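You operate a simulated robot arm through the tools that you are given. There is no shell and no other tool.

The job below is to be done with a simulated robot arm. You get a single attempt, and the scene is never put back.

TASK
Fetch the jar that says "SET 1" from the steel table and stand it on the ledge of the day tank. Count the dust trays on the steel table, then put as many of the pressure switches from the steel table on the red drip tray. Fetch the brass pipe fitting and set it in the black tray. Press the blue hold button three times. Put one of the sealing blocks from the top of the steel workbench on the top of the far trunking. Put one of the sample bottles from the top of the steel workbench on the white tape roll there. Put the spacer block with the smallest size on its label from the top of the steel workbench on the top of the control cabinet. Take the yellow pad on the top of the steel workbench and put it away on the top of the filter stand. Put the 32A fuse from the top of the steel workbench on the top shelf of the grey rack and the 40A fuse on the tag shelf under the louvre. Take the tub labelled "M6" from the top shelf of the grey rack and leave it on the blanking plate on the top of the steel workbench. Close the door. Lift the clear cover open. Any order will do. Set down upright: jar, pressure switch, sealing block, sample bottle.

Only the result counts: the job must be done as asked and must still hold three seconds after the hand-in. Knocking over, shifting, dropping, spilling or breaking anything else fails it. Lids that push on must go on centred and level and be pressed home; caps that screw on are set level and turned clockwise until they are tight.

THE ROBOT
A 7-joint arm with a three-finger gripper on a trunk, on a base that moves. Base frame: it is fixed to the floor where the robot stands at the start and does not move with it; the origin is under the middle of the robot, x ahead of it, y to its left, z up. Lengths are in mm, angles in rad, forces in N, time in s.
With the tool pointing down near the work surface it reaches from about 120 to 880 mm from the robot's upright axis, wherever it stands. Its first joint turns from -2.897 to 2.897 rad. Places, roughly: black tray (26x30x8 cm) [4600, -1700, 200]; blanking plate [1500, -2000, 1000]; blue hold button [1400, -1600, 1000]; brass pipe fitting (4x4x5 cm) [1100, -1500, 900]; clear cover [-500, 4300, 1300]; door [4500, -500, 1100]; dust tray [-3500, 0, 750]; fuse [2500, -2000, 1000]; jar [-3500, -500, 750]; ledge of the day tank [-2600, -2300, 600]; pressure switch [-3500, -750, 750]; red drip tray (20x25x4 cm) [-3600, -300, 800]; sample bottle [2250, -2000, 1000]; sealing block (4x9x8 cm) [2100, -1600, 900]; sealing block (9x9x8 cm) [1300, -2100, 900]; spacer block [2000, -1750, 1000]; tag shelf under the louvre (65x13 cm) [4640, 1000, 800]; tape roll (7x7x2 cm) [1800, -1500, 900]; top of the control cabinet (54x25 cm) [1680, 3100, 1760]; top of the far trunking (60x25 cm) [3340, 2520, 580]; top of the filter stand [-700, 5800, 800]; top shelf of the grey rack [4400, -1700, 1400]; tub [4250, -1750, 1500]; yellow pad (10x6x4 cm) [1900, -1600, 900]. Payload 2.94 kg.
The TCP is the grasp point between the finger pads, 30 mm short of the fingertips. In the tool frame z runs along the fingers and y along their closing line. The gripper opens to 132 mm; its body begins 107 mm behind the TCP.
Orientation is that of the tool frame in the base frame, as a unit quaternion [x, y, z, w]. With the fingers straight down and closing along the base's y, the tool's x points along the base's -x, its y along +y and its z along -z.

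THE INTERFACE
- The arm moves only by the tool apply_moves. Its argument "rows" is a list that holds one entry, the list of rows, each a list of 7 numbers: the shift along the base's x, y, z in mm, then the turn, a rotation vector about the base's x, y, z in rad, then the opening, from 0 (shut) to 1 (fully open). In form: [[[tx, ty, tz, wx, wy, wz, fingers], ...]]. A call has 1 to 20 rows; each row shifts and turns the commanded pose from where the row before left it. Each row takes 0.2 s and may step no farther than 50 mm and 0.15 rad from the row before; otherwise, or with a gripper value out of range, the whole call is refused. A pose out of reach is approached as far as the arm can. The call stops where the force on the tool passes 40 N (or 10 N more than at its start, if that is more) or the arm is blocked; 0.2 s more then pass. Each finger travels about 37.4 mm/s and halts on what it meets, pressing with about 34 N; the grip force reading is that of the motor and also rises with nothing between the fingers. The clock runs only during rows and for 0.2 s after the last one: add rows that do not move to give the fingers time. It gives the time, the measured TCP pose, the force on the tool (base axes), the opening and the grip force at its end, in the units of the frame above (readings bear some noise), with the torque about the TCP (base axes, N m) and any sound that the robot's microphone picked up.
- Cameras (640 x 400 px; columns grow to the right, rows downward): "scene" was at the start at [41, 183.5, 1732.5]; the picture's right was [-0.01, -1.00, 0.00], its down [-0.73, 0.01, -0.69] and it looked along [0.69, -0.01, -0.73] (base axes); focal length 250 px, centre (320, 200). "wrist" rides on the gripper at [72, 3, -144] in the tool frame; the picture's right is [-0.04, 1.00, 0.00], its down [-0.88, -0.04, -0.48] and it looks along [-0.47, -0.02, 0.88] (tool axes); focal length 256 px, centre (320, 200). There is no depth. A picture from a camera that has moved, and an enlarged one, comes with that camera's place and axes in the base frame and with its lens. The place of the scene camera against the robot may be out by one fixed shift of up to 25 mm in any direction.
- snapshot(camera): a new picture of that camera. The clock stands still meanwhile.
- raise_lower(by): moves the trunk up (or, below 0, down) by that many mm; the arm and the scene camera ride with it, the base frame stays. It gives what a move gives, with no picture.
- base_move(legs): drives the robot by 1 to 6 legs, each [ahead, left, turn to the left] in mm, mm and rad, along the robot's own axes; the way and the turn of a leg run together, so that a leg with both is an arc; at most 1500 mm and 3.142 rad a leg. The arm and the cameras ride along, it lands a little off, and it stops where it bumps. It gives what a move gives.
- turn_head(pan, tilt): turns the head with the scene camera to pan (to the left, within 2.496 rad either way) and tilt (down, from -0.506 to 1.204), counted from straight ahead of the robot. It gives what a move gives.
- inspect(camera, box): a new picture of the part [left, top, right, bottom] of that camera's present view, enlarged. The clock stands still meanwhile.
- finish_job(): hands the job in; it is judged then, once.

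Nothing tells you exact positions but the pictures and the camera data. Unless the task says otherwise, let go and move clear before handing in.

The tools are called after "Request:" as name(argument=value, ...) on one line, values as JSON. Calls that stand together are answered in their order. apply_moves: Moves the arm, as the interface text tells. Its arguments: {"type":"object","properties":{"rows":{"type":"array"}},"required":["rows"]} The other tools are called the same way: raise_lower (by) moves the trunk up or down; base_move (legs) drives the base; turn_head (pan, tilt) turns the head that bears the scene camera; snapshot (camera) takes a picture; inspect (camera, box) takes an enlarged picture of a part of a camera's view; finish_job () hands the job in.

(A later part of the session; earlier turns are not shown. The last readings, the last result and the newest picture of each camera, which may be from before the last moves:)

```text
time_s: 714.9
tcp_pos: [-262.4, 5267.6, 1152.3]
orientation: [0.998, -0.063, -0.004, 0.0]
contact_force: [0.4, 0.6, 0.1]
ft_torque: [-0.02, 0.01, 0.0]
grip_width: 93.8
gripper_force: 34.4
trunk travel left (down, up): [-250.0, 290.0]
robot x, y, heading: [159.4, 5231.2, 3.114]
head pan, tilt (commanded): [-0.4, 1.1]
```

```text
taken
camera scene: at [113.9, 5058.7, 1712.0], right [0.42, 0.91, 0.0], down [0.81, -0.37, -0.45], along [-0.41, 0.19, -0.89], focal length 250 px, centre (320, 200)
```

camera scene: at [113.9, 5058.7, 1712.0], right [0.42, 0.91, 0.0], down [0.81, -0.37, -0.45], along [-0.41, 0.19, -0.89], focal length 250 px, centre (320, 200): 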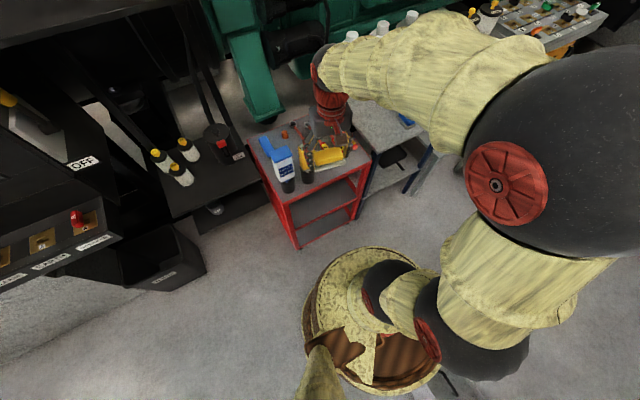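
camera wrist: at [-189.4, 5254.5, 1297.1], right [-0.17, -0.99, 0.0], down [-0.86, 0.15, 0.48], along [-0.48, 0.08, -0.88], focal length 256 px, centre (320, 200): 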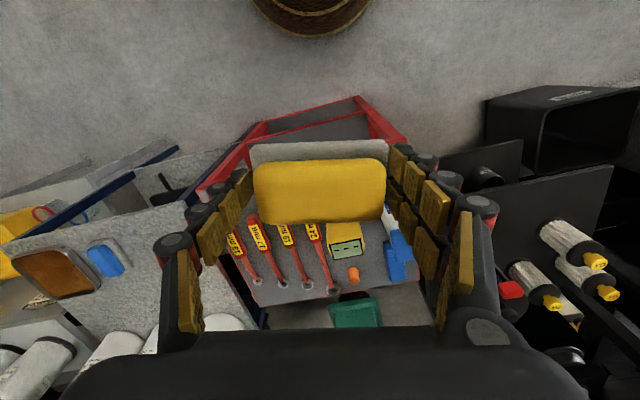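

A low steel box on the floor at the right blocked the base. I'll back off, raise the hand above the trolley items, shift west for clearance, and then continue right.

Request:
apply_moves(rows=[[[20, 0, 40, 0, 0, 0, 0.4], [20, 0, 40, 0, 0, 0, 0.4], [20, 0, 40, 0, 0, 0, 0.4], [0, 0, 30, 0, 0, 0, 0.4]]])

Request:
base_move(legs=[[0, 40, 0.03], [105, 0, 0]])

Request:
turn_head(pan=-1.6, tilt=1.1)

Request:
snapshot(camera="scene")

```text
time_s: 715.9
tcp_pos: [-202.1, 5267.1, 1306.3]
orientation: [0.998, -0.063, -0.003, -0.001]
contact_force: [0.2, -0.8, 0.3]
ft_torque: [0.01, 0.02, 0.0]
grip_width: 94.0
gripper_force: 33.7
trunk travel left (down, up): [-250.0, 290.0]
robot x, y, heading: [156.4, 5225.6, 3.107]
head pan, tilt (commanded): [-0.4, 1.1]
```

```text
time_s: 717.5
tcp_pos: [-310.8, 5218.5, 1302.8]
orientation: [0.999, -0.05, -0.003, 0.0]
contact_force: [-0.5, 0.9, -0.8]
ft_torque: [0.01, -0.09, 0.01]
grip_width: 94.1
gripper_force: 33.7
trunk travel left (down, up): [-250.0, 290.0]
robot x, y, heading: [47.5, 5193.5, 3.138]
head pan, tilt (commanded): [-0.4, 1.1]
```

```text
time_s: 718.9
tcp_pos: [-309.1, 5218.0, 1304.0]
orientation: [0.999, -0.049, -0.004, 0.001]
contact_force: [0.6, 1.1, -0.9]
ft_torque: [0.02, 0.01, -0.02]
grip_width: 94.2
gripper_force: 34.1
trunk travel left (down, up): [-250.0, 290.0]
robot x, y, heading: [49.0, 5192.1, 3.135]
head pan, tilt (commanded): [-1.6, 1.1]
```

```text
taken
camera scene: at [71.6, 5057.3, 1712.0], right [1.0, -0.03, 0.0], down [-0.03, -0.89, -0.45], along [0.02, 0.45, -0.89], focal length 250 px, centre (320, 200)
```

scene: 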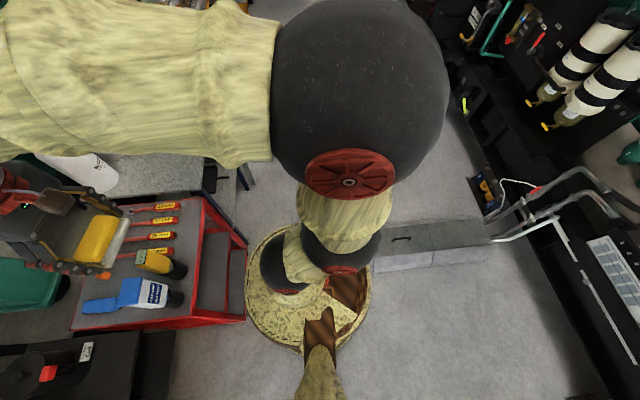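

The box's corner is at x≈362, so at x≈47 I can pass. Moving right along the stand.

Request:
base_move(legs=[[0, -430, 0]])

Request:
turn_head(pan=0.0, tilt=0.8)

Request:
snapshot(camera="scene")

Request:
snapshot(camera="wrist")

```text
time_s: 721.5
tcp_pos: [-307.8, 5643.9, 1304.1]
orientation: [0.999, -0.051, -0.003, -0.001]
contact_force: [-0.2, 0.4, -0.2]
ft_torque: [-0.01, 0.0, -0.01]
grip_width: 94.5
gripper_force: 33.7
trunk travel left (down, up): [-250.0, 290.0]
robot x, y, heading: [54.4, 5620.0, 3.137]
head pan, tilt (commanded): [-1.6, 1.1]
```

```text
time_s: 723.2
tcp_pos: [-306.9, 5642.7, 1304.7]
orientation: [0.999, -0.051, -0.004, 0.0]
contact_force: [0.0, 0.4, -0.5]
ft_torque: [-0.03, 0.01, 0.01]
grip_width: 94.1
gripper_force: 34.9
trunk travel left (down, up): [-250.0, 290.0]
robot x, y, heading: [51.0, 5618.4, 3.138]
head pan, tilt (commanded): [0.0, 0.799]
```

```text
taken
camera scene: at [-9.3, 5420.0, 1733.8], right [0.01, 1.0, 0.0], down [0.72, 0.0, -0.7], along [-0.7, 0.0, -0.72], focal length 250 px, centre (320, 200)
```

scene: 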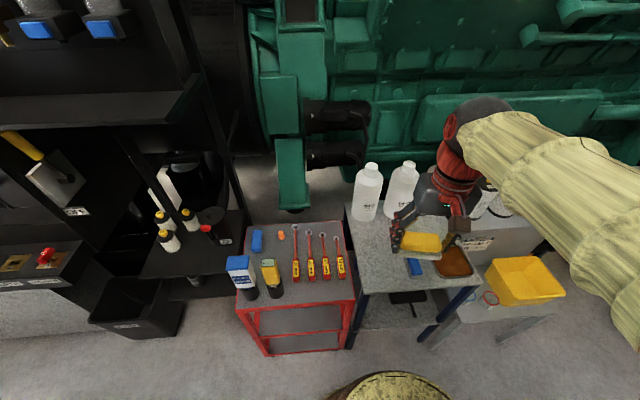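

```text
taken
camera wrist: at [-234.7, 5632.8, 1448.9], right [-0.14, -0.99, 0.0], down [-0.87, 0.13, 0.48], along [-0.48, 0.07, -0.88], focal length 256 px, centre (320, 200)
```

wrist: 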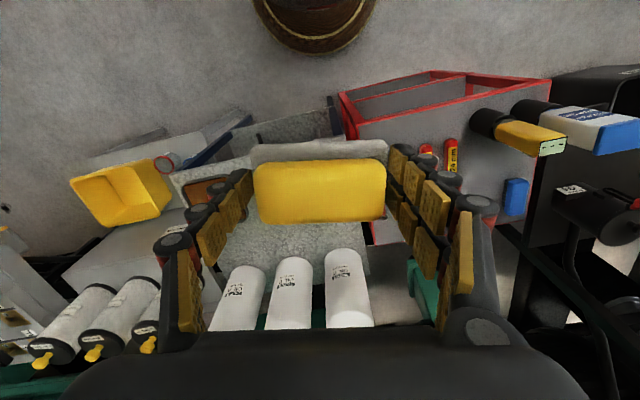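

The stand's top has free room at its near-left part. Moving over about (-570,5668) and lowering part-way to check clearances.

Request:
apply_moves(rows=[[[-40, 4, -20, 0, 0, 0, 0.4], [-40, 4, -20, 0, 0, 0, 0.4], [-40, 4, -20, 0, 0, 0, 0.4], [-40, 4, -20, 0, 0, 0, 0.4], [-40, 4, -20, 0, 0, 0, 0.4], [-40, 4, -20, 0, 0, 0, 0.4], [-22, 2, -40, 0, 0, 0, 0.4], [0, 0, -45, 0, 0, 0, 0.4], [0, 0, -45, 0, 0, 0, 0.4], [0, 0, 0, 0, 0, 0, 0.4]]])

Request:
snapshot(camera="wrist")

Request:
inspect(camera="scene", box=[320, 150, 500, 310])

```text
time_s: 725.4
tcp_pos: [-570.6, 5668.9, 1056.5]
orientation: [0.999, -0.05, -0.004, -0.001]
contact_force: [-0.7, 0.5, 0.0]
ft_torque: [0.02, -0.06, 0.01]
grip_width: 94.1
gripper_force: 33.9
trunk travel left (down, up): [-250.0, 290.0]
robot x, y, heading: [52.6, 5614.8, 3.136]
head pan, tilt (commanded): [0.0, 0.799]
```

```text
taken
camera wrist: at [-498.0, 5659.4, 1200.9], right [-0.14, -0.99, 0.0], down [-0.87, 0.13, 0.48], along [-0.48, 0.07, -0.88], focal length 256 px, centre (320, 200)
```

wrist: 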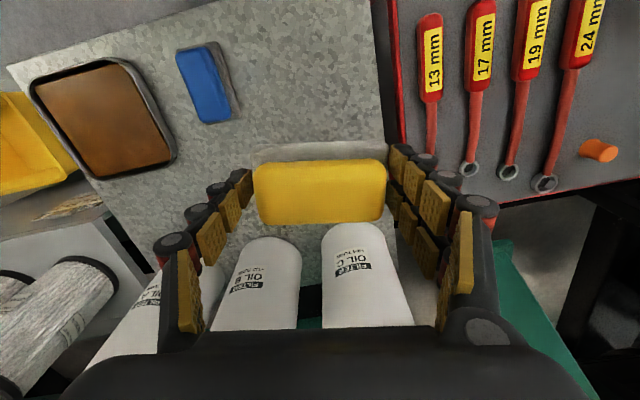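

```text
2.50 times, centred on (410, 230) of scene
camera zoom: at [-9.9, 5420.0, 1733.8], right [0.01, 1.0, 0.0], down [0.72, 0.0, -0.7], along [-0.7, 0.0, -0.72], focal length 624 px, centre (95, 125)
```

zoom: 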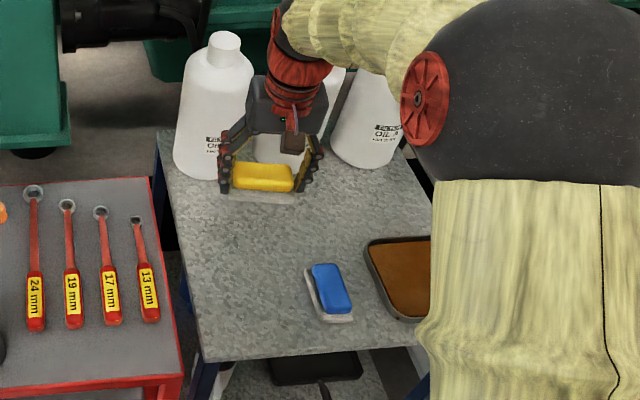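

The stand's bottles are labelled "FILTER OIL", confirming it. Lowering the pad straight down onto the free area.

Request:
apply_moves(rows=[[[0, 6, -40, 0, 0, 0, 0.4], [0, 0, -40, 0, 0, 0, 0.4], [0, 0, -40, 0, 0, 0, 0.4], [0, 0, -40, 0, 0, 0, 0.4], [0, 0, -25, 0, 0, 0, 0.4], [0, 0, -10, 0, 0, 0, 0.4], [0, 0, 0, 0, 0, 0, 0.4]]])

Request:
snapshot(camera="wrist")

```text
time_s: 727.0
tcp_pos: [-571.4, 5675.0, 860.9]
orientation: [0.999, -0.051, -0.003, -0.001]
contact_force: [0.0, -0.3, -0.3]
ft_torque: [-0.03, 0.02, -0.03]
grip_width: 94.2
gripper_force: 34.2
trunk travel left (down, up): [-250.0, 290.0]
robot x, y, heading: [52.0, 5615.2, 3.135]
head pan, tilt (commanded): [0.0, 0.799]
```

```text
taken
camera wrist: at [-497.3, 5664.2, 1004.7], right [-0.14, -0.99, 0.0], down [-0.87, 0.13, 0.48], along [-0.48, 0.07, -0.88], focal length 256 px, centre (320, 200)
```

wrist: 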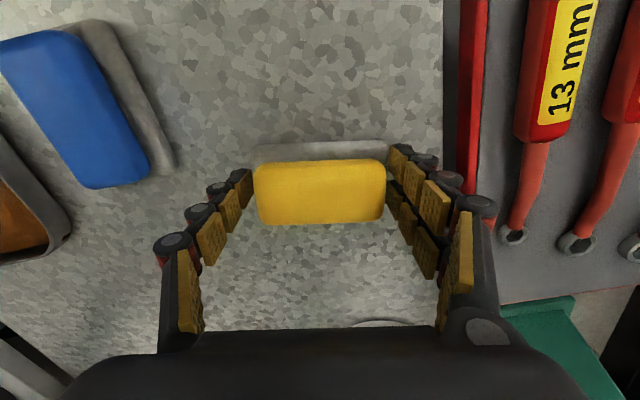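

Request:
apply_moves(rows=[[[0, 0, -8, 0, 0, 0, 0.4], [0, 0, -5, 0, 0, 0, 0.4], [0, 0, -3, 0, 0, 0, 0.4], [0, 0, -3, 0, 0, 0, 0.4], [0, 0, 0, 0, 0, 0, 0.4]]])

Request:
apply_moves(rows=[[[0, 0, -2, 0, 0, 0, 0.4], [0, 0, -2, 0, 0, 0, 0.4], [0, 0, 0, 0, 0, 0, 0.4]]])

```text
time_s: 728.2
tcp_pos: [-571.3, 5674.6, 843.1]
orientation: [0.999, -0.05, -0.005, -0.001]
contact_force: [-4.9, -9.8, 31.9]
ft_torque: [-0.88, -0.07, -0.14]
grip_width: 94.3
gripper_force: 33.5
trunk travel left (down, up): [-250.0, 290.0]
robot x, y, heading: [53.4, 5617.5, 3.139]
head pan, tilt (commanded): [0.0, 0.799]
```

```text
time_s: 728.6
tcp_pos: [-572.0, 5676.9, 845.0]
orientation: [0.999, -0.051, -0.007, -0.001]
contact_force: [5.5, -1.6, 14.8]
ft_torque: [-0.53, -0.41, 0.1]
grip_width: 94.1
gripper_force: 34.3
trunk travel left (down, up): [-250.0, 290.0]
robot x, y, heading: [49.9, 5622.5, 3.139]
head pan, tilt (commanded): [0.0, 0.799]
stopped in row 2: the force on the tool passed its limit at 46 N (the readings are from after the stop); the commanded pose is now the measured one
```

Contact with the stand. Opening and rising.

Request:
apply_moves(rows=[[[0, 0, 1, 0, 0, 0, 0.4], [0, 0, 0, 0, 0, 0, 0.83], [0, 0, 0, 0, 0, 0, 0.83], [0, 0, 0, 0, 0, 0, 0.83], [0, 0, 20, 0, 0, 0, 0.83], [0, 0, 40, 0, 0, 0, 0.83], [0, 0, 45, 0, 0, 0, 0.83], [0, 0, 45, 0, 0, 0, 0.83], [0, 0, 45, 0, 0, 0, 0.83], [0, 0, 45, 0, 0, 0, 0.83], [0, 0, 0, 0, 0, 0, 0.83]]])

Request:
snapshot(camera="wrist")

```text
time_s: 731.0
tcp_pos: [-573.5, 5674.7, 1084.3]
orientation: [0.999, -0.051, -0.005, 0.0]
contact_force: [0.2, 0.2, 0.5]
ft_torque: [0.02, 0.02, 0.0]
grip_width: 109.5
gripper_force: 0.1
trunk travel left (down, up): [-250.0, 290.0]
robot x, y, heading: [51.9, 5613.0, 3.137]
head pan, tilt (commanded): [0.0, 0.799]
```

```text
taken
camera wrist: at [-499.4, 5664.6, 1227.8], right [-0.14, -0.99, 0.0], down [-0.87, 0.13, 0.48], along [-0.48, 0.07, -0.87], focal length 256 px, centre (320, 200)
```

wrist: 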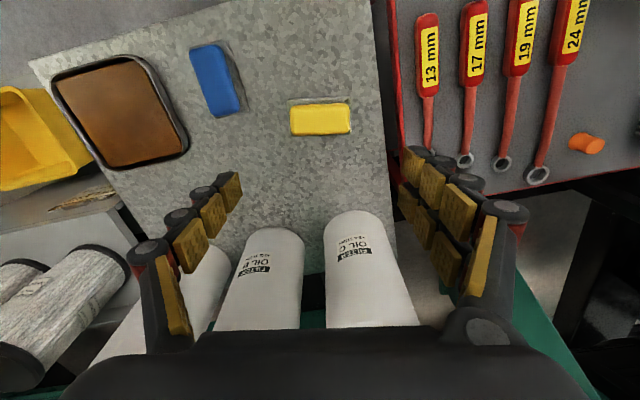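

The yellow pad is in place. Now retracting and heading to the steel table on the far side of the hall.

Request:
apply_moves(rows=[[[30, 0, 30, 0, 0, 0, 1], [40, 0, 30, 0, 0, 0, 1], [40, 0, 30, 0, 0, 0, 1], [45, 0, 0, 0, 0, 0, 1], [45, 0, 0, 0, 0, 0, 1], [45, 0, 0, 0, 0, 0, 1], [45, 0, 0, 0, 0, 0, 1], [45, 0, 0, 0, 0, 0, 1], [0, 0, 0, 0, 0, 0, 1]]])

Request:
base_move(legs=[[0, 1000, 0]])

```text
time_s: 733.0
tcp_pos: [-236.6, 5677.4, 1171.2]
orientation: [0.999, -0.051, -0.005, 0.0]
contact_force: [1.5, 0.8, 0.3]
ft_torque: [0.0, 0.05, 0.02]
grip_width: 132.0
gripper_force: 0.1
trunk travel left (down, up): [-250.0, 290.0]
robot x, y, heading: [55.2, 5615.4, 3.134]
head pan, tilt (commanded): [0.0, 0.799]
```

```text
time_s: 738.2
tcp_pos: [-250.3, 4672.5, 1169.8]
orientation: [0.998, -0.059, -0.005, -0.001]
contact_force: [0.5, 0.4, -0.2]
ft_torque: [0.02, 0.0, 0.02]
grip_width: 131.9
gripper_force: 0.0
trunk travel left (down, up): [-250.0, 290.0]
robot x, y, heading: [38.2, 4609.2, 3.118]
head pan, tilt (commanded): [0.0, 0.799]
```

Request:
base_move(legs=[[-220, 0, 0.02], [0, 1500, 0], [0, 1500, 0], [0, 500, 0]])

Request:
inspect(camera="scene", box=[0, 0, 640, 400])

```text
time_s: 756.6
tcp_pos: [58.6, 1133.8, 1171.2]
orientation: [1.0, -0.023, -0.005, -0.001]
contact_force: [-0.1, -0.1, 0.0]
ft_torque: [0.05, -0.01, 0.0]
grip_width: 132.1
gripper_force: 0.1
trunk travel left (down, up): [-250.0, 290.0]
robot x, y, heading: [353.4, 1088.9, -3.095]
head pan, tilt (commanded): [0.0, 0.799]
```

```text
1.00 times, centred on (320, 200) of scene (not enlarged: the box is as wide or as high as the picture)
camera zoom: at [301.1, 888.7, 1733.7], right [-0.05, 1.0, 0.0], down [0.72, 0.04, -0.7], along [-0.7, -0.04, -0.72], focal length 250 px, centre (320, 200)
```

zoom: 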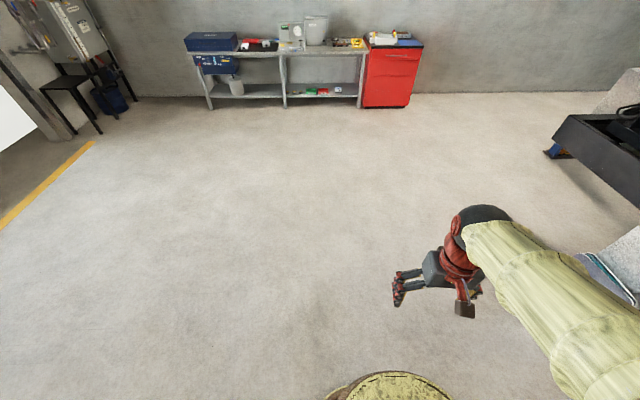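

Request:
base_move(legs=[[0, 0, 0.381], [1500, 0, 0], [1200, 0, 0], [0, 0, -0.42]])

Request:
turn_head(pan=0.0, tilt=0.5)

Request:
snapshot(camera="scene")

```text
time_s: 772.2
tcp_pos: [-2408.5, -38.8, 1171.9]
orientation: [1.0, -0.026, -0.005, 0.0]
contact_force: [0.5, -0.5, -0.3]
ft_torque: [-0.01, 0.0, -0.02]
grip_width: 132.1
gripper_force: 0.0
trunk travel left (down, up): [-250.0, 290.0]
robot x, y, heading: [-2116.0, -88.0, -3.1]
head pan, tilt (commanded): [0.0, 0.799]
```

```text
time_s: 773.0
tcp_pos: [-2406.6, -38.2, 1171.5]
orientation: [1.0, -0.026, -0.006, -0.001]
contact_force: [0.4, 1.1, 0.6]
ft_torque: [-0.02, 0.0, 0.02]
grip_width: 132.0
gripper_force: 0.0
trunk travel left (down, up): [-250.0, 290.0]
robot x, y, heading: [-2115.3, -84.9, -3.098]
head pan, tilt (commanded): [0.0, 0.499]
```

```text
taken
camera scene: at [-2177.1, -284.3, 1759.7], right [-0.04, 1.0, 0.0], down [0.48, 0.02, -0.88], along [-0.88, -0.04, -0.48], focal length 250 px, centre (320, 200)
```

scene: 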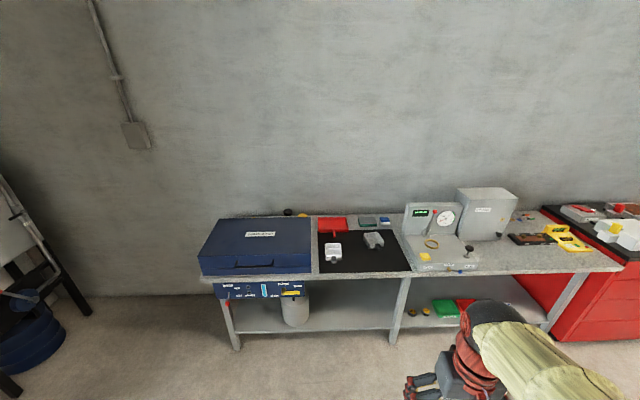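

Request:
inspect(camera="scene", box=[190, 180, 350, 350])

Request:
inspect(camera="scene", box=[310, 180, 470, 340])

Request:
inspect(camera="scene", box=[420, 170, 640, 340])

```text
2.35 times, centred on (270, 265) of scene
camera zoom: at [-2177.1, -284.3, 1759.7], right [-0.04, 1.0, 0.0], down [0.48, 0.02, -0.88], along [-0.88, -0.04, -0.48], focal length 587 px, centre (438, 47)
```

zoom: 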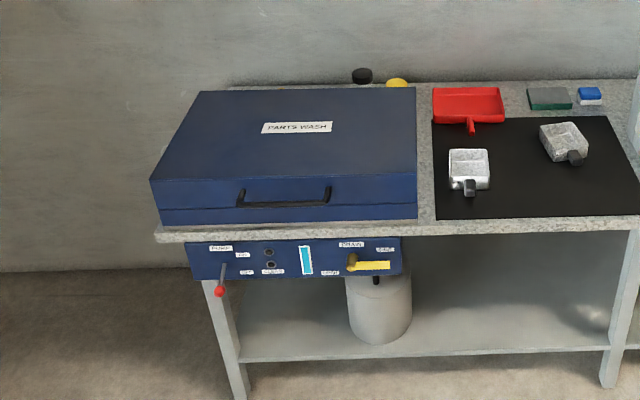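

```text
2.50 times, centred on (390, 260) of scene
camera zoom: at [-2177.1, -284.3, 1759.7], right [-0.04, 1.0, 0.0], down [0.48, 0.02, -0.88], along [-0.88, -0.04, -0.48], focal length 624 px, centre (145, 50)
```

zoom: 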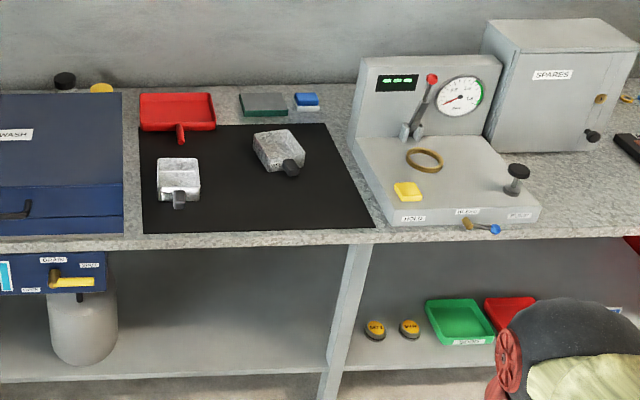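

```text
2.35 times, centred on (530, 255) of scene
camera zoom: at [-2177.1, -284.3, 1759.7], right [-0.04, 1.0, 0.0], down [0.48, 0.02, -0.88], along [-0.88, -0.04, -0.48], focal length 587 px, centre (-174, 71)
```

zoom: 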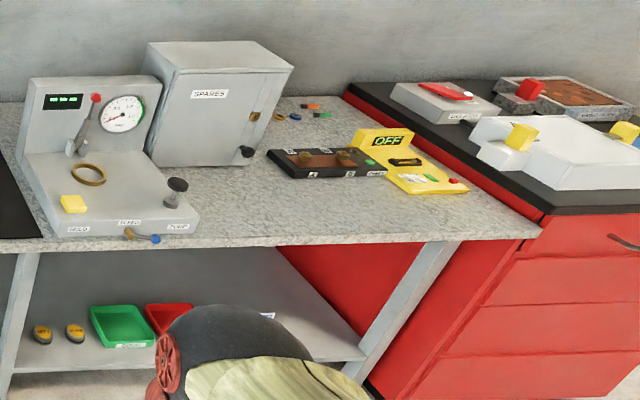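

This is the steel table: a PARTS WASH tank, a black mat with metal items, a red tray, a test bench and a SPARES box. Moving closer to identify jars, switches and dust trays.

Request:
base_move(legs=[[560, 150, -0.05]])

Request:
turn_head(pan=0.0, tilt=0.8)

Request:
snapshot(camera="scene")

Request:
snapshot(camera="wrist")

```text
time_s: 776.3
tcp_pos: [-2957.8, -184.0, 1171.7]
orientation: [0.999, -0.049, -0.005, 0.0]
contact_force: [0.3, -0.4, -0.1]
ft_torque: [-0.01, 0.02, -0.03]
grip_width: 131.9
gripper_force: 0.0
trunk travel left (down, up): [-250.0, 290.0]
robot x, y, heading: [-2667.9, -245.9, 3.144]
head pan, tilt (commanded): [0.0, 0.499]
```

```text
time_s: 777.1
tcp_pos: [-2957.1, -183.6, 1170.3]
orientation: [0.999, -0.048, -0.005, 0.0]
contact_force: [0.1, 0.1, -0.8]
ft_torque: [-0.04, 0.0, 0.01]
grip_width: 132.0
gripper_force: 0.1
trunk travel left (down, up): [-250.0, 290.0]
robot x, y, heading: [-2668.2, -244.0, 3.143]
head pan, tilt (commanded): [0.0, 0.799]
```

```text
taken
camera scene: at [-2728.5, -440.9, 1733.8], right [0.0, 1.0, 0.0], down [0.72, 0.0, -0.7], along [-0.7, 0.0, -0.72], focal length 250 px, centre (320, 200)
```

scene: 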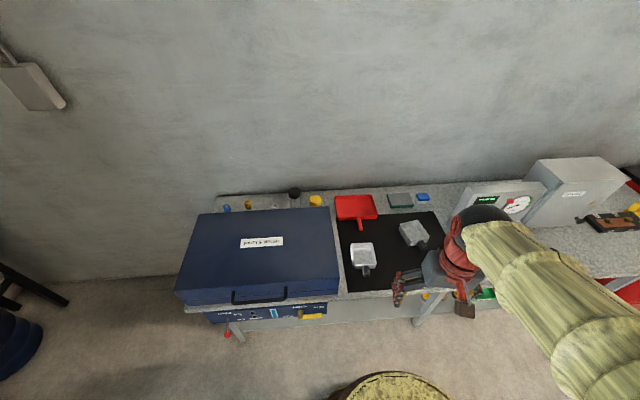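

```text
taken
camera wrist: at [-2883.6, -194.7, 1315.2], right [-0.14, -0.99, 0.0], down [-0.87, 0.12, 0.49], along [-0.48, 0.07, -0.87], focal length 256 px, centre (320, 200)
```

wrist: 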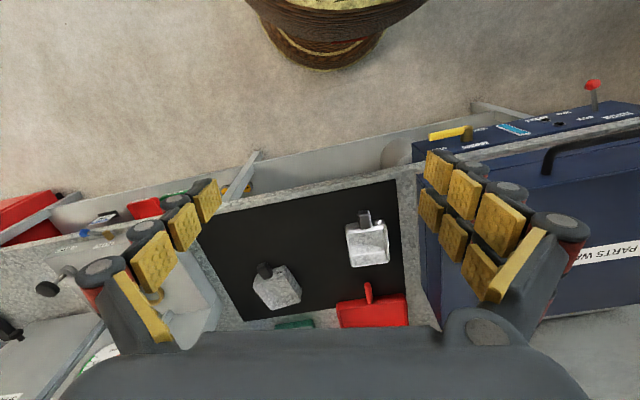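

Request:
inspect(camera="scene", box=[200, 170, 350, 270])

Request:
inspect(camera="scene", box=[320, 170, 460, 300])

Request:
inspect(camera="wrist", box=[190, 170, 440, 340])

```text
4.00 times, centred on (275, 220) of scene
camera zoom: at [-2728.5, -440.9, 1733.8], right [0.0, 1.0, 0.0], down [0.72, 0.0, -0.7], along [-0.7, 0.0, -0.72], focal length 998 px, centre (500, 120)
```

zoom: 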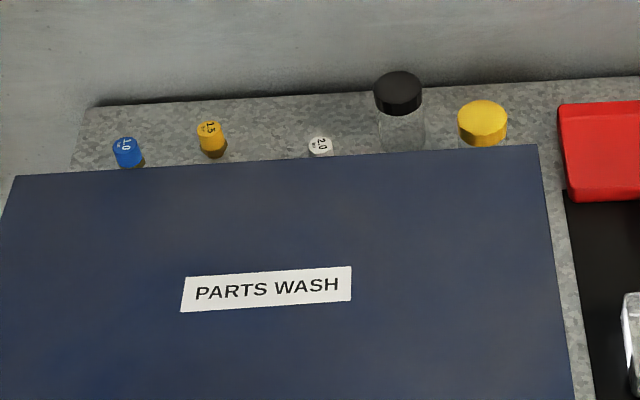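

```text
3.08 times, centred on (390, 235) of scene
camera zoom: at [-2728.5, -440.9, 1733.8], right [0.0, 1.0, 0.0], down [0.72, 0.0, -0.7], along [-0.7, 0.0, -0.72], focal length 768 px, centre (105, 92)
```

zoom: 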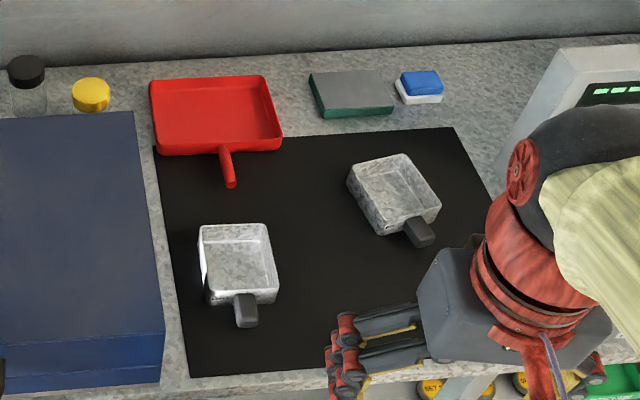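

```text
2.35 times, centred on (315, 255) of wrist
camera zoom: at [-2883.6, -194.7, 1315.2], right [-0.14, -0.99, 0.0], down [-0.87, 0.12, 0.49], along [-0.48, 0.07, -0.87], focal length 602 px, centre (332, 71)
```

zoom: 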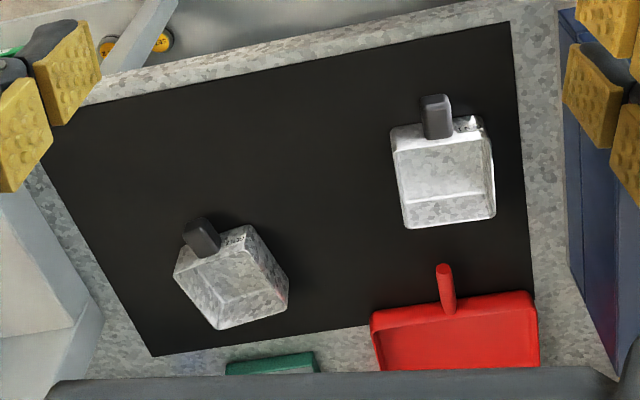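

Behind the tank stand three pressure switches (1.0, 1.5, 2.0 caps) and two jars; on the mat are two metal dust trays with handles, and the red drip tray is at the back. I'll check the jar labels and the rest of the table.

Request:
turn_head(pan=0.5, tilt=0.8)

Request:
snapshot(camera="scene")

Request:
turn_head(pan=-0.7, tilt=0.7)

Request:
snapshot(camera="scene")

```text
time_s: 778.1
tcp_pos: [-2957.4, -183.4, 1169.9]
orientation: [0.999, -0.049, -0.005, 0.0]
contact_force: [0.0, 0.3, -0.6]
ft_torque: [0.0, 0.03, 0.01]
grip_width: 131.9
gripper_force: 0.1
trunk travel left (down, up): [-250.0, 290.0]
robot x, y, heading: [-2666.7, -246.6, 3.137]
head pan, tilt (commanded): [0.499, 0.799]
```

```text
taken
camera scene: at [-2718.8, -479.5, 1733.8], right [-0.48, 0.88, 0.0], down [0.63, 0.34, -0.7], along [-0.61, -0.33, -0.72], focal length 250 px, centre (320, 200)
```

scene: 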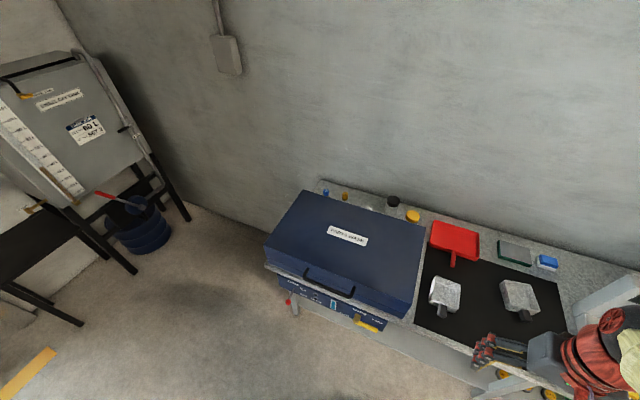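

```text
time_s: 779.5
tcp_pos: [-2957.7, -183.9, 1171.7]
orientation: [0.999, -0.049, -0.005, 0.0]
contact_force: [-0.3, 0.8, -0.4]
ft_torque: [0.01, 0.0, 0.01]
grip_width: 132.1
gripper_force: 0.0
trunk travel left (down, up): [-250.0, 290.0]
robot x, y, heading: [-2669.2, -250.5, 3.142]
head pan, tilt (commanded): [-0.7, 0.7]
```

```text
taken
camera scene: at [-2712.8, -386.2, 1742.0], right [0.65, 0.76, 0.0], down [0.49, -0.42, -0.76], along [-0.58, 0.49, -0.64], focal length 250 px, centre (320, 200)
```

scene: 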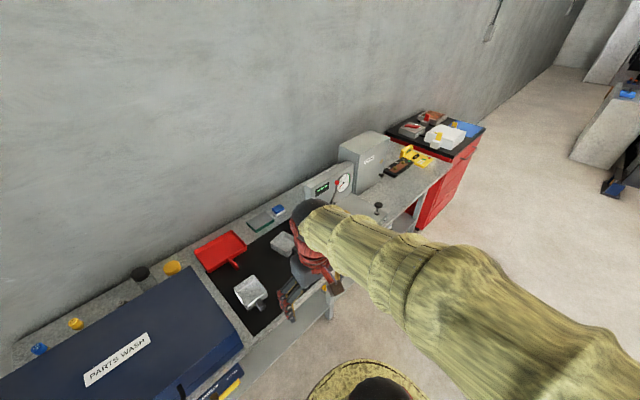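

I'll slide left in front of the tank and look over it with the wrist camera.

Request:
base_move(legs=[[0, 380, 0]])

Request:
apply_moves(rows=[[[-45, 0, 0, 0, 0, 0, 1], [-45, 0, 0, 0, 0, 0, 1], [-45, 0, 0, 0, 0, 0, 1], [-45, 0, 0, 0, 0, 0, 1], [-45, -5, 0, 0, 0, 0, 1], [-45, -5, 0, 0, 0, 0, 1], [-45, -5, 0, 0, 0, 0, 1], [-45, -5, 0, 0, 0, 0, 1], [-40, 0, 0, 0, 0, 0, 1], [0, 0, 0, 0, 0, 0, 1]]])

Request:
snapshot(camera="wrist")

```text
time_s: 781.8
tcp_pos: [-2958.0, -555.2, 1170.7]
orientation: [0.999, -0.049, -0.005, 0.0]
contact_force: [-0.6, 0.2, 0.6]
ft_torque: [0.02, 0.0, -0.03]
grip_width: 131.9
gripper_force: 0.1
trunk travel left (down, up): [-250.0, 290.0]
robot x, y, heading: [-2667.6, -616.8, 3.139]
head pan, tilt (commanded): [-0.7, 0.7]
```

```text
time_s: 784.0
tcp_pos: [-3360.6, -576.7, 1169.8]
orientation: [0.999, -0.049, -0.005, -0.001]
contact_force: [0.1, 0.1, 0.0]
ft_torque: [0.01, -0.04, -0.04]
grip_width: 132.0
gripper_force: 0.0
trunk travel left (down, up): [-250.0, 290.0]
robot x, y, heading: [-2669.1, -617.2, 3.141]
head pan, tilt (commanded): [-0.7, 0.7]
```

```text
taken
camera wrist: at [-3287.4, -587.0, 1314.0], right [-0.14, -0.99, 0.0], down [-0.87, 0.12, 0.49], along [-0.48, 0.07, -0.87], focal length 256 px, centre (320, 200)
```

wrist: 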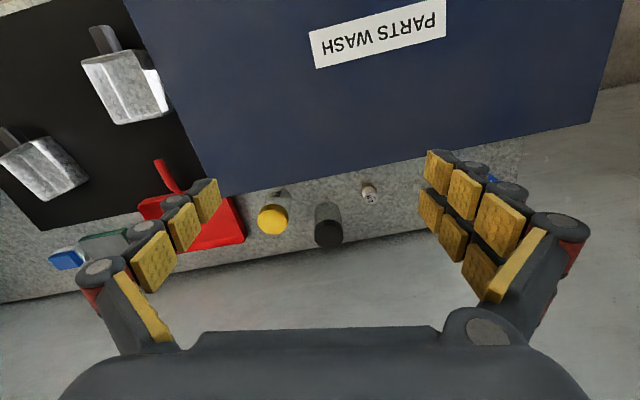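

Request:
inspect(camera="wrist", box=[210, 160, 430, 270])

```text
2.91 times, centred on (320, 215) of wrist
camera zoom: at [-3287.4, -587.0, 1314.0], right [-0.14, -0.99, 0.0], down [-0.87, 0.12, 0.49], along [-0.48, 0.07, -0.87], focal length 745 px, centre (320, 156)
```

zoom: 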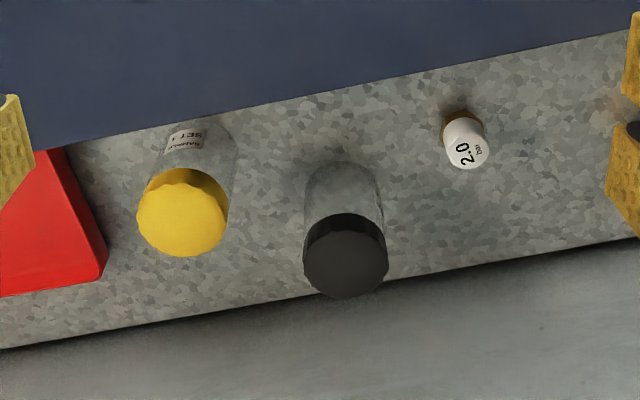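

The yellow-capped jar reads "SET 1". Before acting I'll raise the trunk and check the whole table top from above for any more dust trays.

Request:
raise_lower(by=290)

Request:
turn_head(pan=-0.7, tilt=0.7)

Request:
snapshot(camera="scene")

Request:
inspect(camera="scene", box=[280, 80, 480, 240])

```text
time_s: 786.9
tcp_pos: [-3360.9, -575.5, 1458.9]
orientation: [0.999, -0.049, -0.006, -0.001]
contact_force: [-0.6, -0.5, -0.6]
ft_torque: [0.02, -0.01, -0.02]
grip_width: 132.1
gripper_force: 0.1
trunk travel left (down, up): [-540.0, 0.0]
robot x, y, heading: [-2669.9, -617.9, 3.142]
head pan, tilt (commanded): [-0.7, 0.7]
```

```text
time_s: 787.5
tcp_pos: [-3361.0, -577.3, 1460.7]
orientation: [0.999, -0.048, -0.004, 0.0]
contact_force: [0.9, 0.2, 0.7]
ft_torque: [0.03, 0.01, -0.01]
grip_width: 132.1
gripper_force: 0.0
trunk travel left (down, up): [-540.0, 0.0]
robot x, y, heading: [-2670.0, -615.1, 3.137]
head pan, tilt (commanded): [-0.7, 0.7]
```

```text
taken
camera scene: at [-2713.9, -757.5, 2032.0], right [0.65, 0.76, 0.0], down [0.49, -0.42, -0.76], along [-0.58, 0.49, -0.64], focal length 250 px, centre (320, 200)
```

scene: 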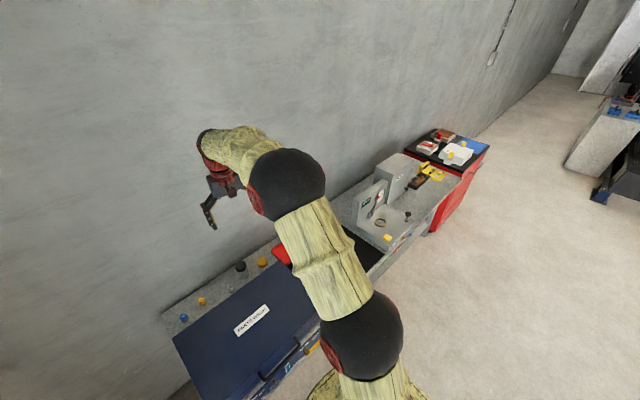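

```text
2.50 times, centred on (380, 160) of scene
camera zoom: at [-2713.9, -757.5, 2032.0], right [0.65, 0.76, 0.0], down [0.49, -0.42, -0.76], along [-0.58, 0.49, -0.64], focal length 624 px, centre (170, 300)
```

zoom: 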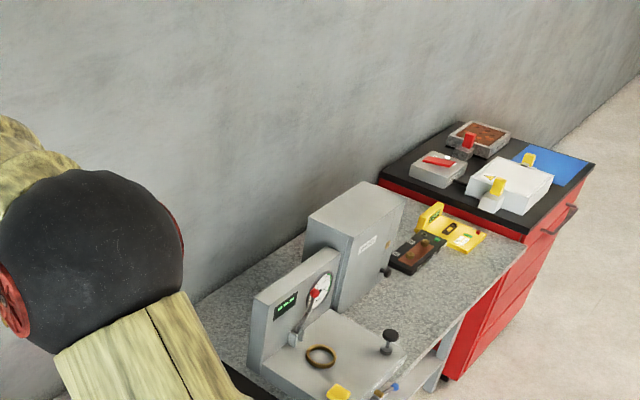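

Request:
base_move(legs=[[0, -1350, 0]])

Request:
turn_head(pan=0.35, tilt=0.7)

Request:
snapshot(camera="scene")

Request:
turn_head(pan=-0.2, tilt=0.9)

Request:
snapshot(camera="scene")

```text
time_s: 794.2
tcp_pos: [-3378.2, 745.3, 1458.4]
orientation: [0.999, -0.035, -0.005, 0.0]
contact_force: [-0.2, 0.5, 0.1]
ft_torque: [0.0, 0.01, -0.03]
grip_width: 131.9
gripper_force: 0.1
trunk travel left (down, up): [-540.0, 0.0]
robot x, y, heading: [-2683.8, 725.9, -3.112]
head pan, tilt (commanded): [-0.7, 0.7]
```

```text
time_s: 795.5
tcp_pos: [-3378.9, 745.2, 1460.9]
orientation: [0.999, -0.035, -0.006, 0.0]
contact_force: [0.4, -0.2, 0.4]
ft_torque: [0.0, -0.02, 0.01]
grip_width: 132.1
gripper_force: 0.2
trunk travel left (down, up): [-540.0, 0.0]
robot x, y, heading: [-2685.6, 722.0, -3.112]
head pan, tilt (commanded): [0.351, 0.7]
```

```text
taken
camera scene: at [-2739.1, 497.1, 2032.0], right [-0.37, 0.93, 0.0], down [0.6, 0.24, -0.76], along [-0.71, -0.28, -0.64], focal length 250 px, centre (320, 200)
```

scene: 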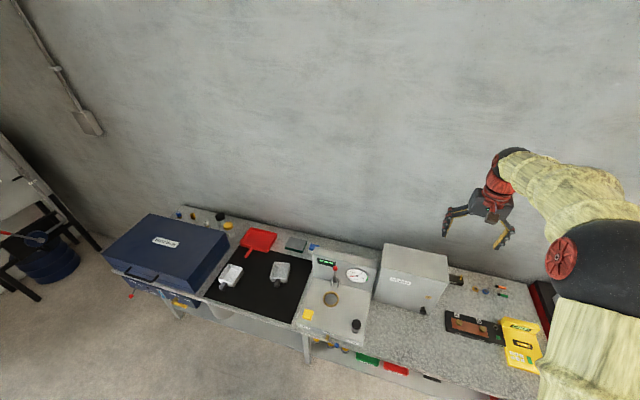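

```text
time_s: 796.5
tcp_pos: [-3378.4, 745.6, 1459.2]
orientation: [0.999, -0.034, -0.006, -0.001]
contact_force: [-0.3, -0.4, 0.0]
ft_torque: [0.02, 0.0, -0.03]
grip_width: 131.8
gripper_force: 0.0
trunk travel left (down, up): [-540.0, 0.0]
robot x, y, heading: [-2689.1, 720.2, -3.119]
head pan, tilt (commanded): [-0.201, 0.901]
```

```text
taken
camera scene: at [-2734.5, 541.3, 2015.9], right [0.17, 0.98, 0.0], down [0.77, -0.14, -0.62], along [-0.61, 0.11, -0.78], focal length 250 px, centre (320, 200)
```

scene: 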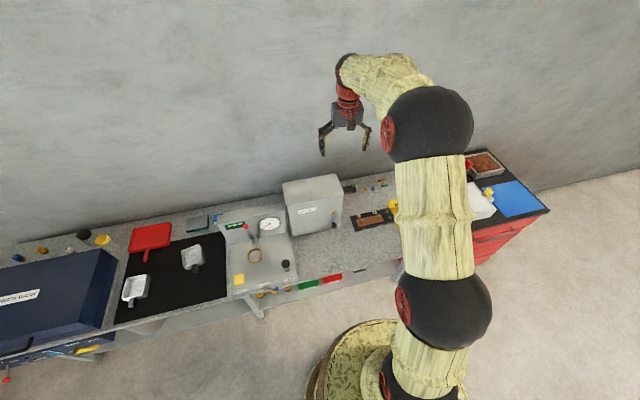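

Request:
inspect(camera="scene", box=[100, 210, 240, 310])

Request:
inspect(camera="scene", box=[0, 220, 120, 300])

Request:
inspect(camera="scene", box=[330, 150, 550, 250])

```text
4.00 times, centred on (170, 260) of scene
camera zoom: at [-2734.5, 541.3, 2015.9], right [0.17, 0.98, 0.0], down [0.77, -0.14, -0.62], along [-0.61, 0.11, -0.78], focal length 998 px, centre (920, -40)
```

zoom: 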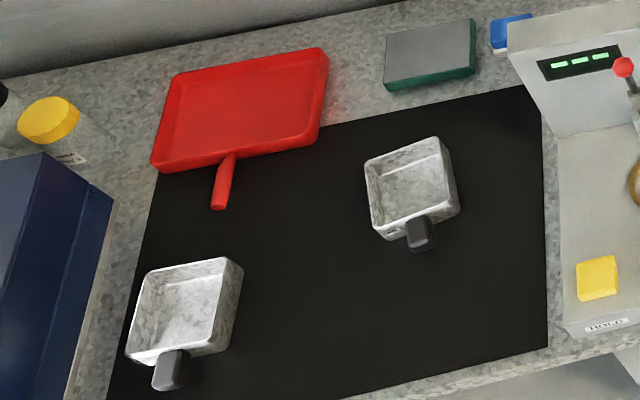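

```text
5.00 times, centred on (60, 260) of scene
camera zoom: at [-2734.5, 541.3, 2015.9], right [0.17, 0.98, 0.0], down [0.77, -0.14, -0.62], along [-0.61, 0.11, -0.78], focal length 1248 px, centre (1620, -100)
```

zoom: 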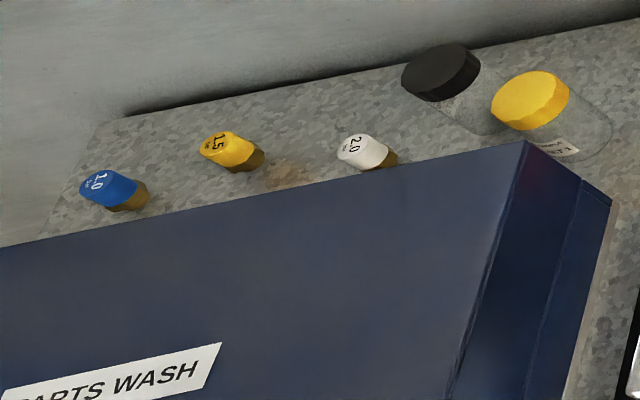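

```text
2.91 times, centred on (440, 200) of scene
camera zoom: at [-2734.5, 541.3, 2015.9], right [0.17, 0.98, 0.0], down [0.77, -0.14, -0.62], along [-0.61, 0.11, -0.78], focal length 726 px, centre (-29, 200)
```

zoom: 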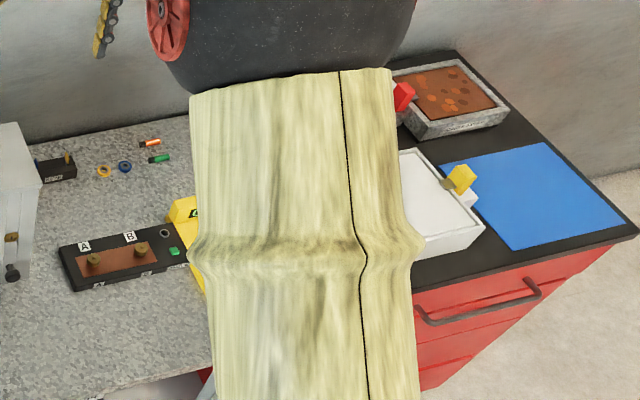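

The count of dust trays on the table top is two. I'll move back in front of the tank for the pressure switches, close to the table edge.

Request:
base_move(legs=[[0, 1280, -0.02]])

Request:
turn_head(pan=0.0, tilt=1.0)

Request:
snapshot(camera="scene")

```text
time_s: 802.9
tcp_pos: [-3353.1, -523.3, 1459.3]
orientation: [0.999, -0.041, -0.005, 0.0]
contact_force: [-0.4, -0.9, -0.3]
ft_torque: [0.04, -0.03, 0.0]
grip_width: 131.8
gripper_force: 0.1
trunk travel left (down, up): [-540.0, 0.0]
robot x, y, heading: [-2657.8, -552.5, -3.128]
head pan, tilt (commanded): [-0.201, 0.901]
```

```text
time_s: 803.7
tcp_pos: [-3352.2, -521.2, 1460.0]
orientation: [0.999, -0.041, -0.006, 0.0]
contact_force: [0.1, -0.8, -0.6]
ft_torque: [0.03, -0.03, -0.02]
grip_width: 132.0
gripper_force: 0.1
trunk travel left (down, up): [-540.0, 0.0]
robot x, y, heading: [-2661.1, -553.0, -3.129]
head pan, tilt (commanded): [0.0, 1.0]
```

```text
taken
camera scene: at [-2707.4, -748.0, 2008.6], right [-0.01, 1.0, 0.0], down [0.84, 0.01, -0.54], along [-0.54, -0.01, -0.84], focal length 250 px, centre (320, 200)
```

scene: 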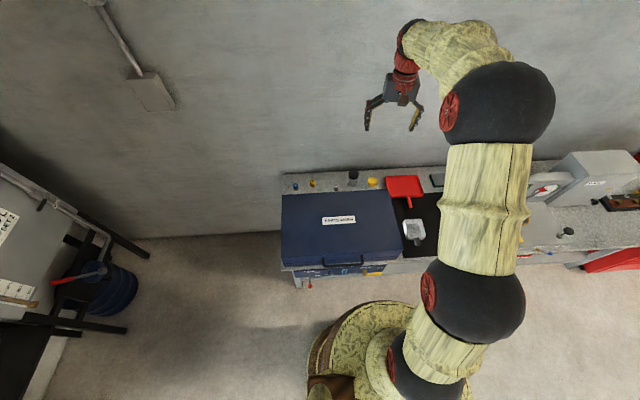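

Control levers protrude below the table's front edge, so I'll stop at a safe distance from them, then lower the trunk for reach.

Request:
base_move(legs=[[150, 45, 0]])

Request:
raise_lower(by=-390)

Request:
turn_head(pan=0.0, tilt=0.9)

Request:
snapshot(camera="wrist")

Request:
snapshot(camera="scene")

```text
time_s: 805.1
tcp_pos: [-3506.1, -568.0, 1458.7]
orientation: [0.999, -0.042, -0.004, 0.0]
contact_force: [-1.3, -0.2, 0.1]
ft_torque: [0.04, -0.09, -0.04]
grip_width: 131.8
gripper_force: 0.1
trunk travel left (down, up): [-540.0, 0.0]
robot x, y, heading: [-2808.7, -601.5, -3.124]
head pan, tilt (commanded): [0.0, 1.0]
```

```text
time_s: 808.8
tcp_pos: [-3502.5, -566.9, 1069.7]
orientation: [0.999, -0.042, -0.006, 0.0]
contact_force: [-0.2, -0.1, 0.2]
ft_torque: [-0.03, 0.04, -0.02]
grip_width: 131.9
gripper_force: 0.0
trunk travel left (down, up): [-150.0, 390.0]
robot x, y, heading: [-2807.8, -599.5, -3.125]
head pan, tilt (commanded): [0.0, 1.0]
```

```text
time_s: 809.5
tcp_pos: [-3502.7, -567.0, 1069.1]
orientation: [0.999, -0.041, -0.006, 0.0]
contact_force: [-0.3, -0.2, 0.3]
ft_torque: [-0.01, -0.03, 0.01]
grip_width: 132.2
gripper_force: 0.1
trunk travel left (down, up): [-150.0, 390.0]
robot x, y, heading: [-2814.1, -599.9, -3.128]
head pan, tilt (commanded): [0.0, 0.901]
```

```text
taken
camera wrist: at [-3429.6, -577.1, 1213.4], right [-0.13, -0.99, 0.0], down [-0.87, 0.11, 0.48], along [-0.48, 0.06, -0.87], focal length 256 px, centre (320, 200)
```

wrist: 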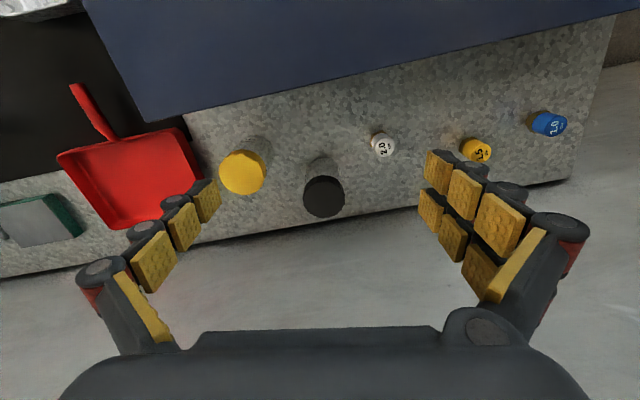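

```text
taken
camera scene: at [-2863.7, -795.0, 1625.8], right [-0.01, 1.0, 0.0], down [0.78, 0.01, -0.62], along [-0.62, -0.01, -0.78], focal length 250 px, centre (320, 200)
```

scene: 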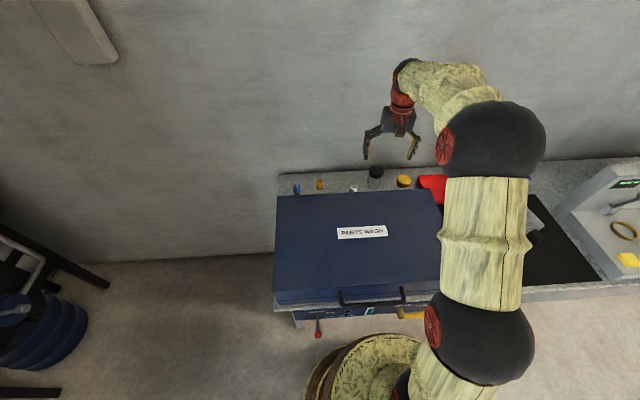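

Triangulating from two wrist views: switch 2.0 cap at (-3565,-660,821), jar SET 1 cap at (-3554,-452,879), tank top z≈896, red tray about x -3505…-3660, y -338…-115. Moving over switch 2.0.

Request:
apply_moves(rows=[[[-20, -30, -20, 0, 0.012, 0, 0.6], [-20, -30, -30, 0, 0, 0, 0.6], [-22, -33, -30, 0, 0, 0, 0.6], [0, 0, -35, 0, 0, 0, 0.6], [0, 0, 0, 0, 0, 0, 0.6]]])

Request:
snapshot(camera="wrist")

```text
time_s: 810.7
tcp_pos: [-3566.4, -659.9, 955.7]
orientation: [0.999, -0.042, -0.011, 0.0]
contact_force: [-0.1, -0.4, -0.2]
ft_torque: [-0.02, 0.0, -0.04]
grip_width: 79.1
gripper_force: 0.0
trunk travel left (down, up): [-150.0, 390.0]
robot x, y, heading: [-2808.9, -595.0, -3.129]
head pan, tilt (commanded): [0.0, 0.901]
```

```text
taken
camera wrist: at [-3490.2, -670.3, 1098.3], right [-0.13, -0.99, 0.0], down [-0.86, 0.11, 0.5], along [-0.49, 0.06, -0.87], focal length 256 px, centre (320, 200)
```

wrist: 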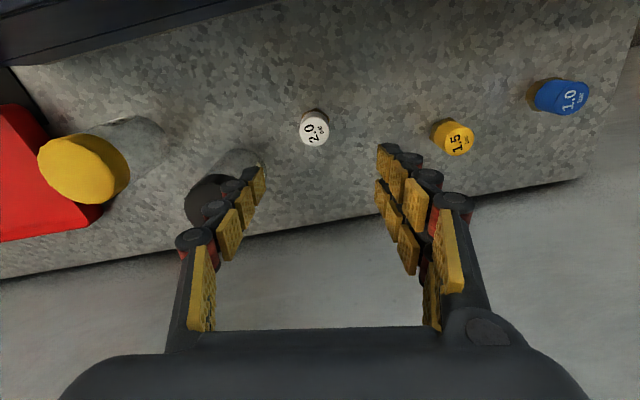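

Request:
apply_moves(rows=[[[6, 3, -10, 0, -0.022, 0, 0.6], [0, 0, -25, 0, 0, 0, 0.6], [0, 0, -20, 0, 0, 0, 0.6], [0, 0, 0, 0, 0, 0, 0.6]]])

Request:
snapshot(camera="wrist")

```text
time_s: 811.7
tcp_pos: [-3560.6, -658.9, 898.8]
orientation: [0.999, -0.041, 0.0, 0.0]
contact_force: [-0.6, -0.5, -0.8]
ft_torque: [-0.01, -0.01, -0.01]
grip_width: 79.1
gripper_force: 0.0
trunk travel left (down, up): [-150.0, 390.0]
robot x, y, heading: [-2811.7, -598.7, -3.131]
head pan, tilt (commanded): [0.0, 0.901]
```

```text
taken
camera wrist: at [-3487.4, -668.8, 1043.7], right [-0.13, -0.99, 0.0], down [-0.87, 0.11, 0.48], along [-0.47, 0.06, -0.88], focal length 256 px, centre (320, 200)
```

wrist: 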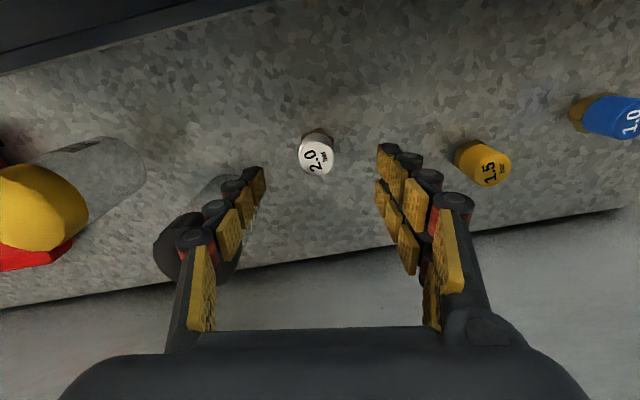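

Request:
apply_moves(rows=[[[-2, 2.5, -30, 0, 0, 0, 0.6], [0, 0, -30, 0, 0, 0, 0.6], [0, 0, -25, 0, 0, 0, 0.6], [0, 0, -18, 0, 0, 0, 0.6], [0, 0, 0, 0, 0, 0, 0.6]]])

Request:
snapshot(camera="wrist")

```text
time_s: 812.6
tcp_pos: [-3565.1, -656.1, 826.7]
orientation: [0.999, -0.042, -0.01, 0.001]
contact_force: [11.0, 3.2, 33.0]
ft_torque: [0.36, -0.69, -0.03]
grip_width: 77.1
gripper_force: 13.2
trunk travel left (down, up): [-150.0, 390.0]
robot x, y, heading: [-2809.2, -601.7, -3.131]
head pan, tilt (commanded): [0.0, 0.901]
stopped in row 4: the force on the tool passed its limit at 51 N (the readings are from after the stop); the commanded pose is now the measured one
```

```text
taken
camera wrist: at [-3489.4, -666.2, 970.2], right [-0.13, -0.99, 0.0], down [-0.86, 0.11, 0.49], along [-0.49, 0.06, -0.87], focal length 256 px, centre (320, 200)
```

wrist: 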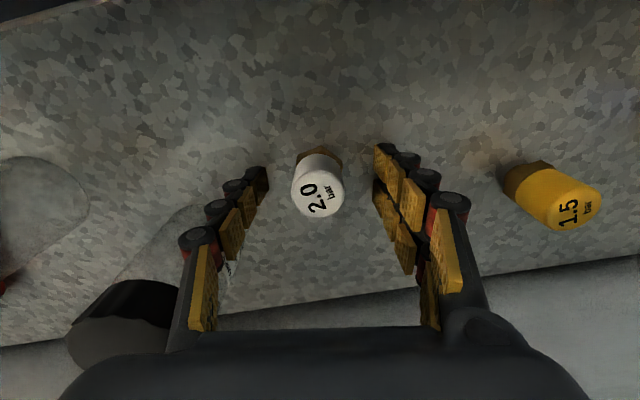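

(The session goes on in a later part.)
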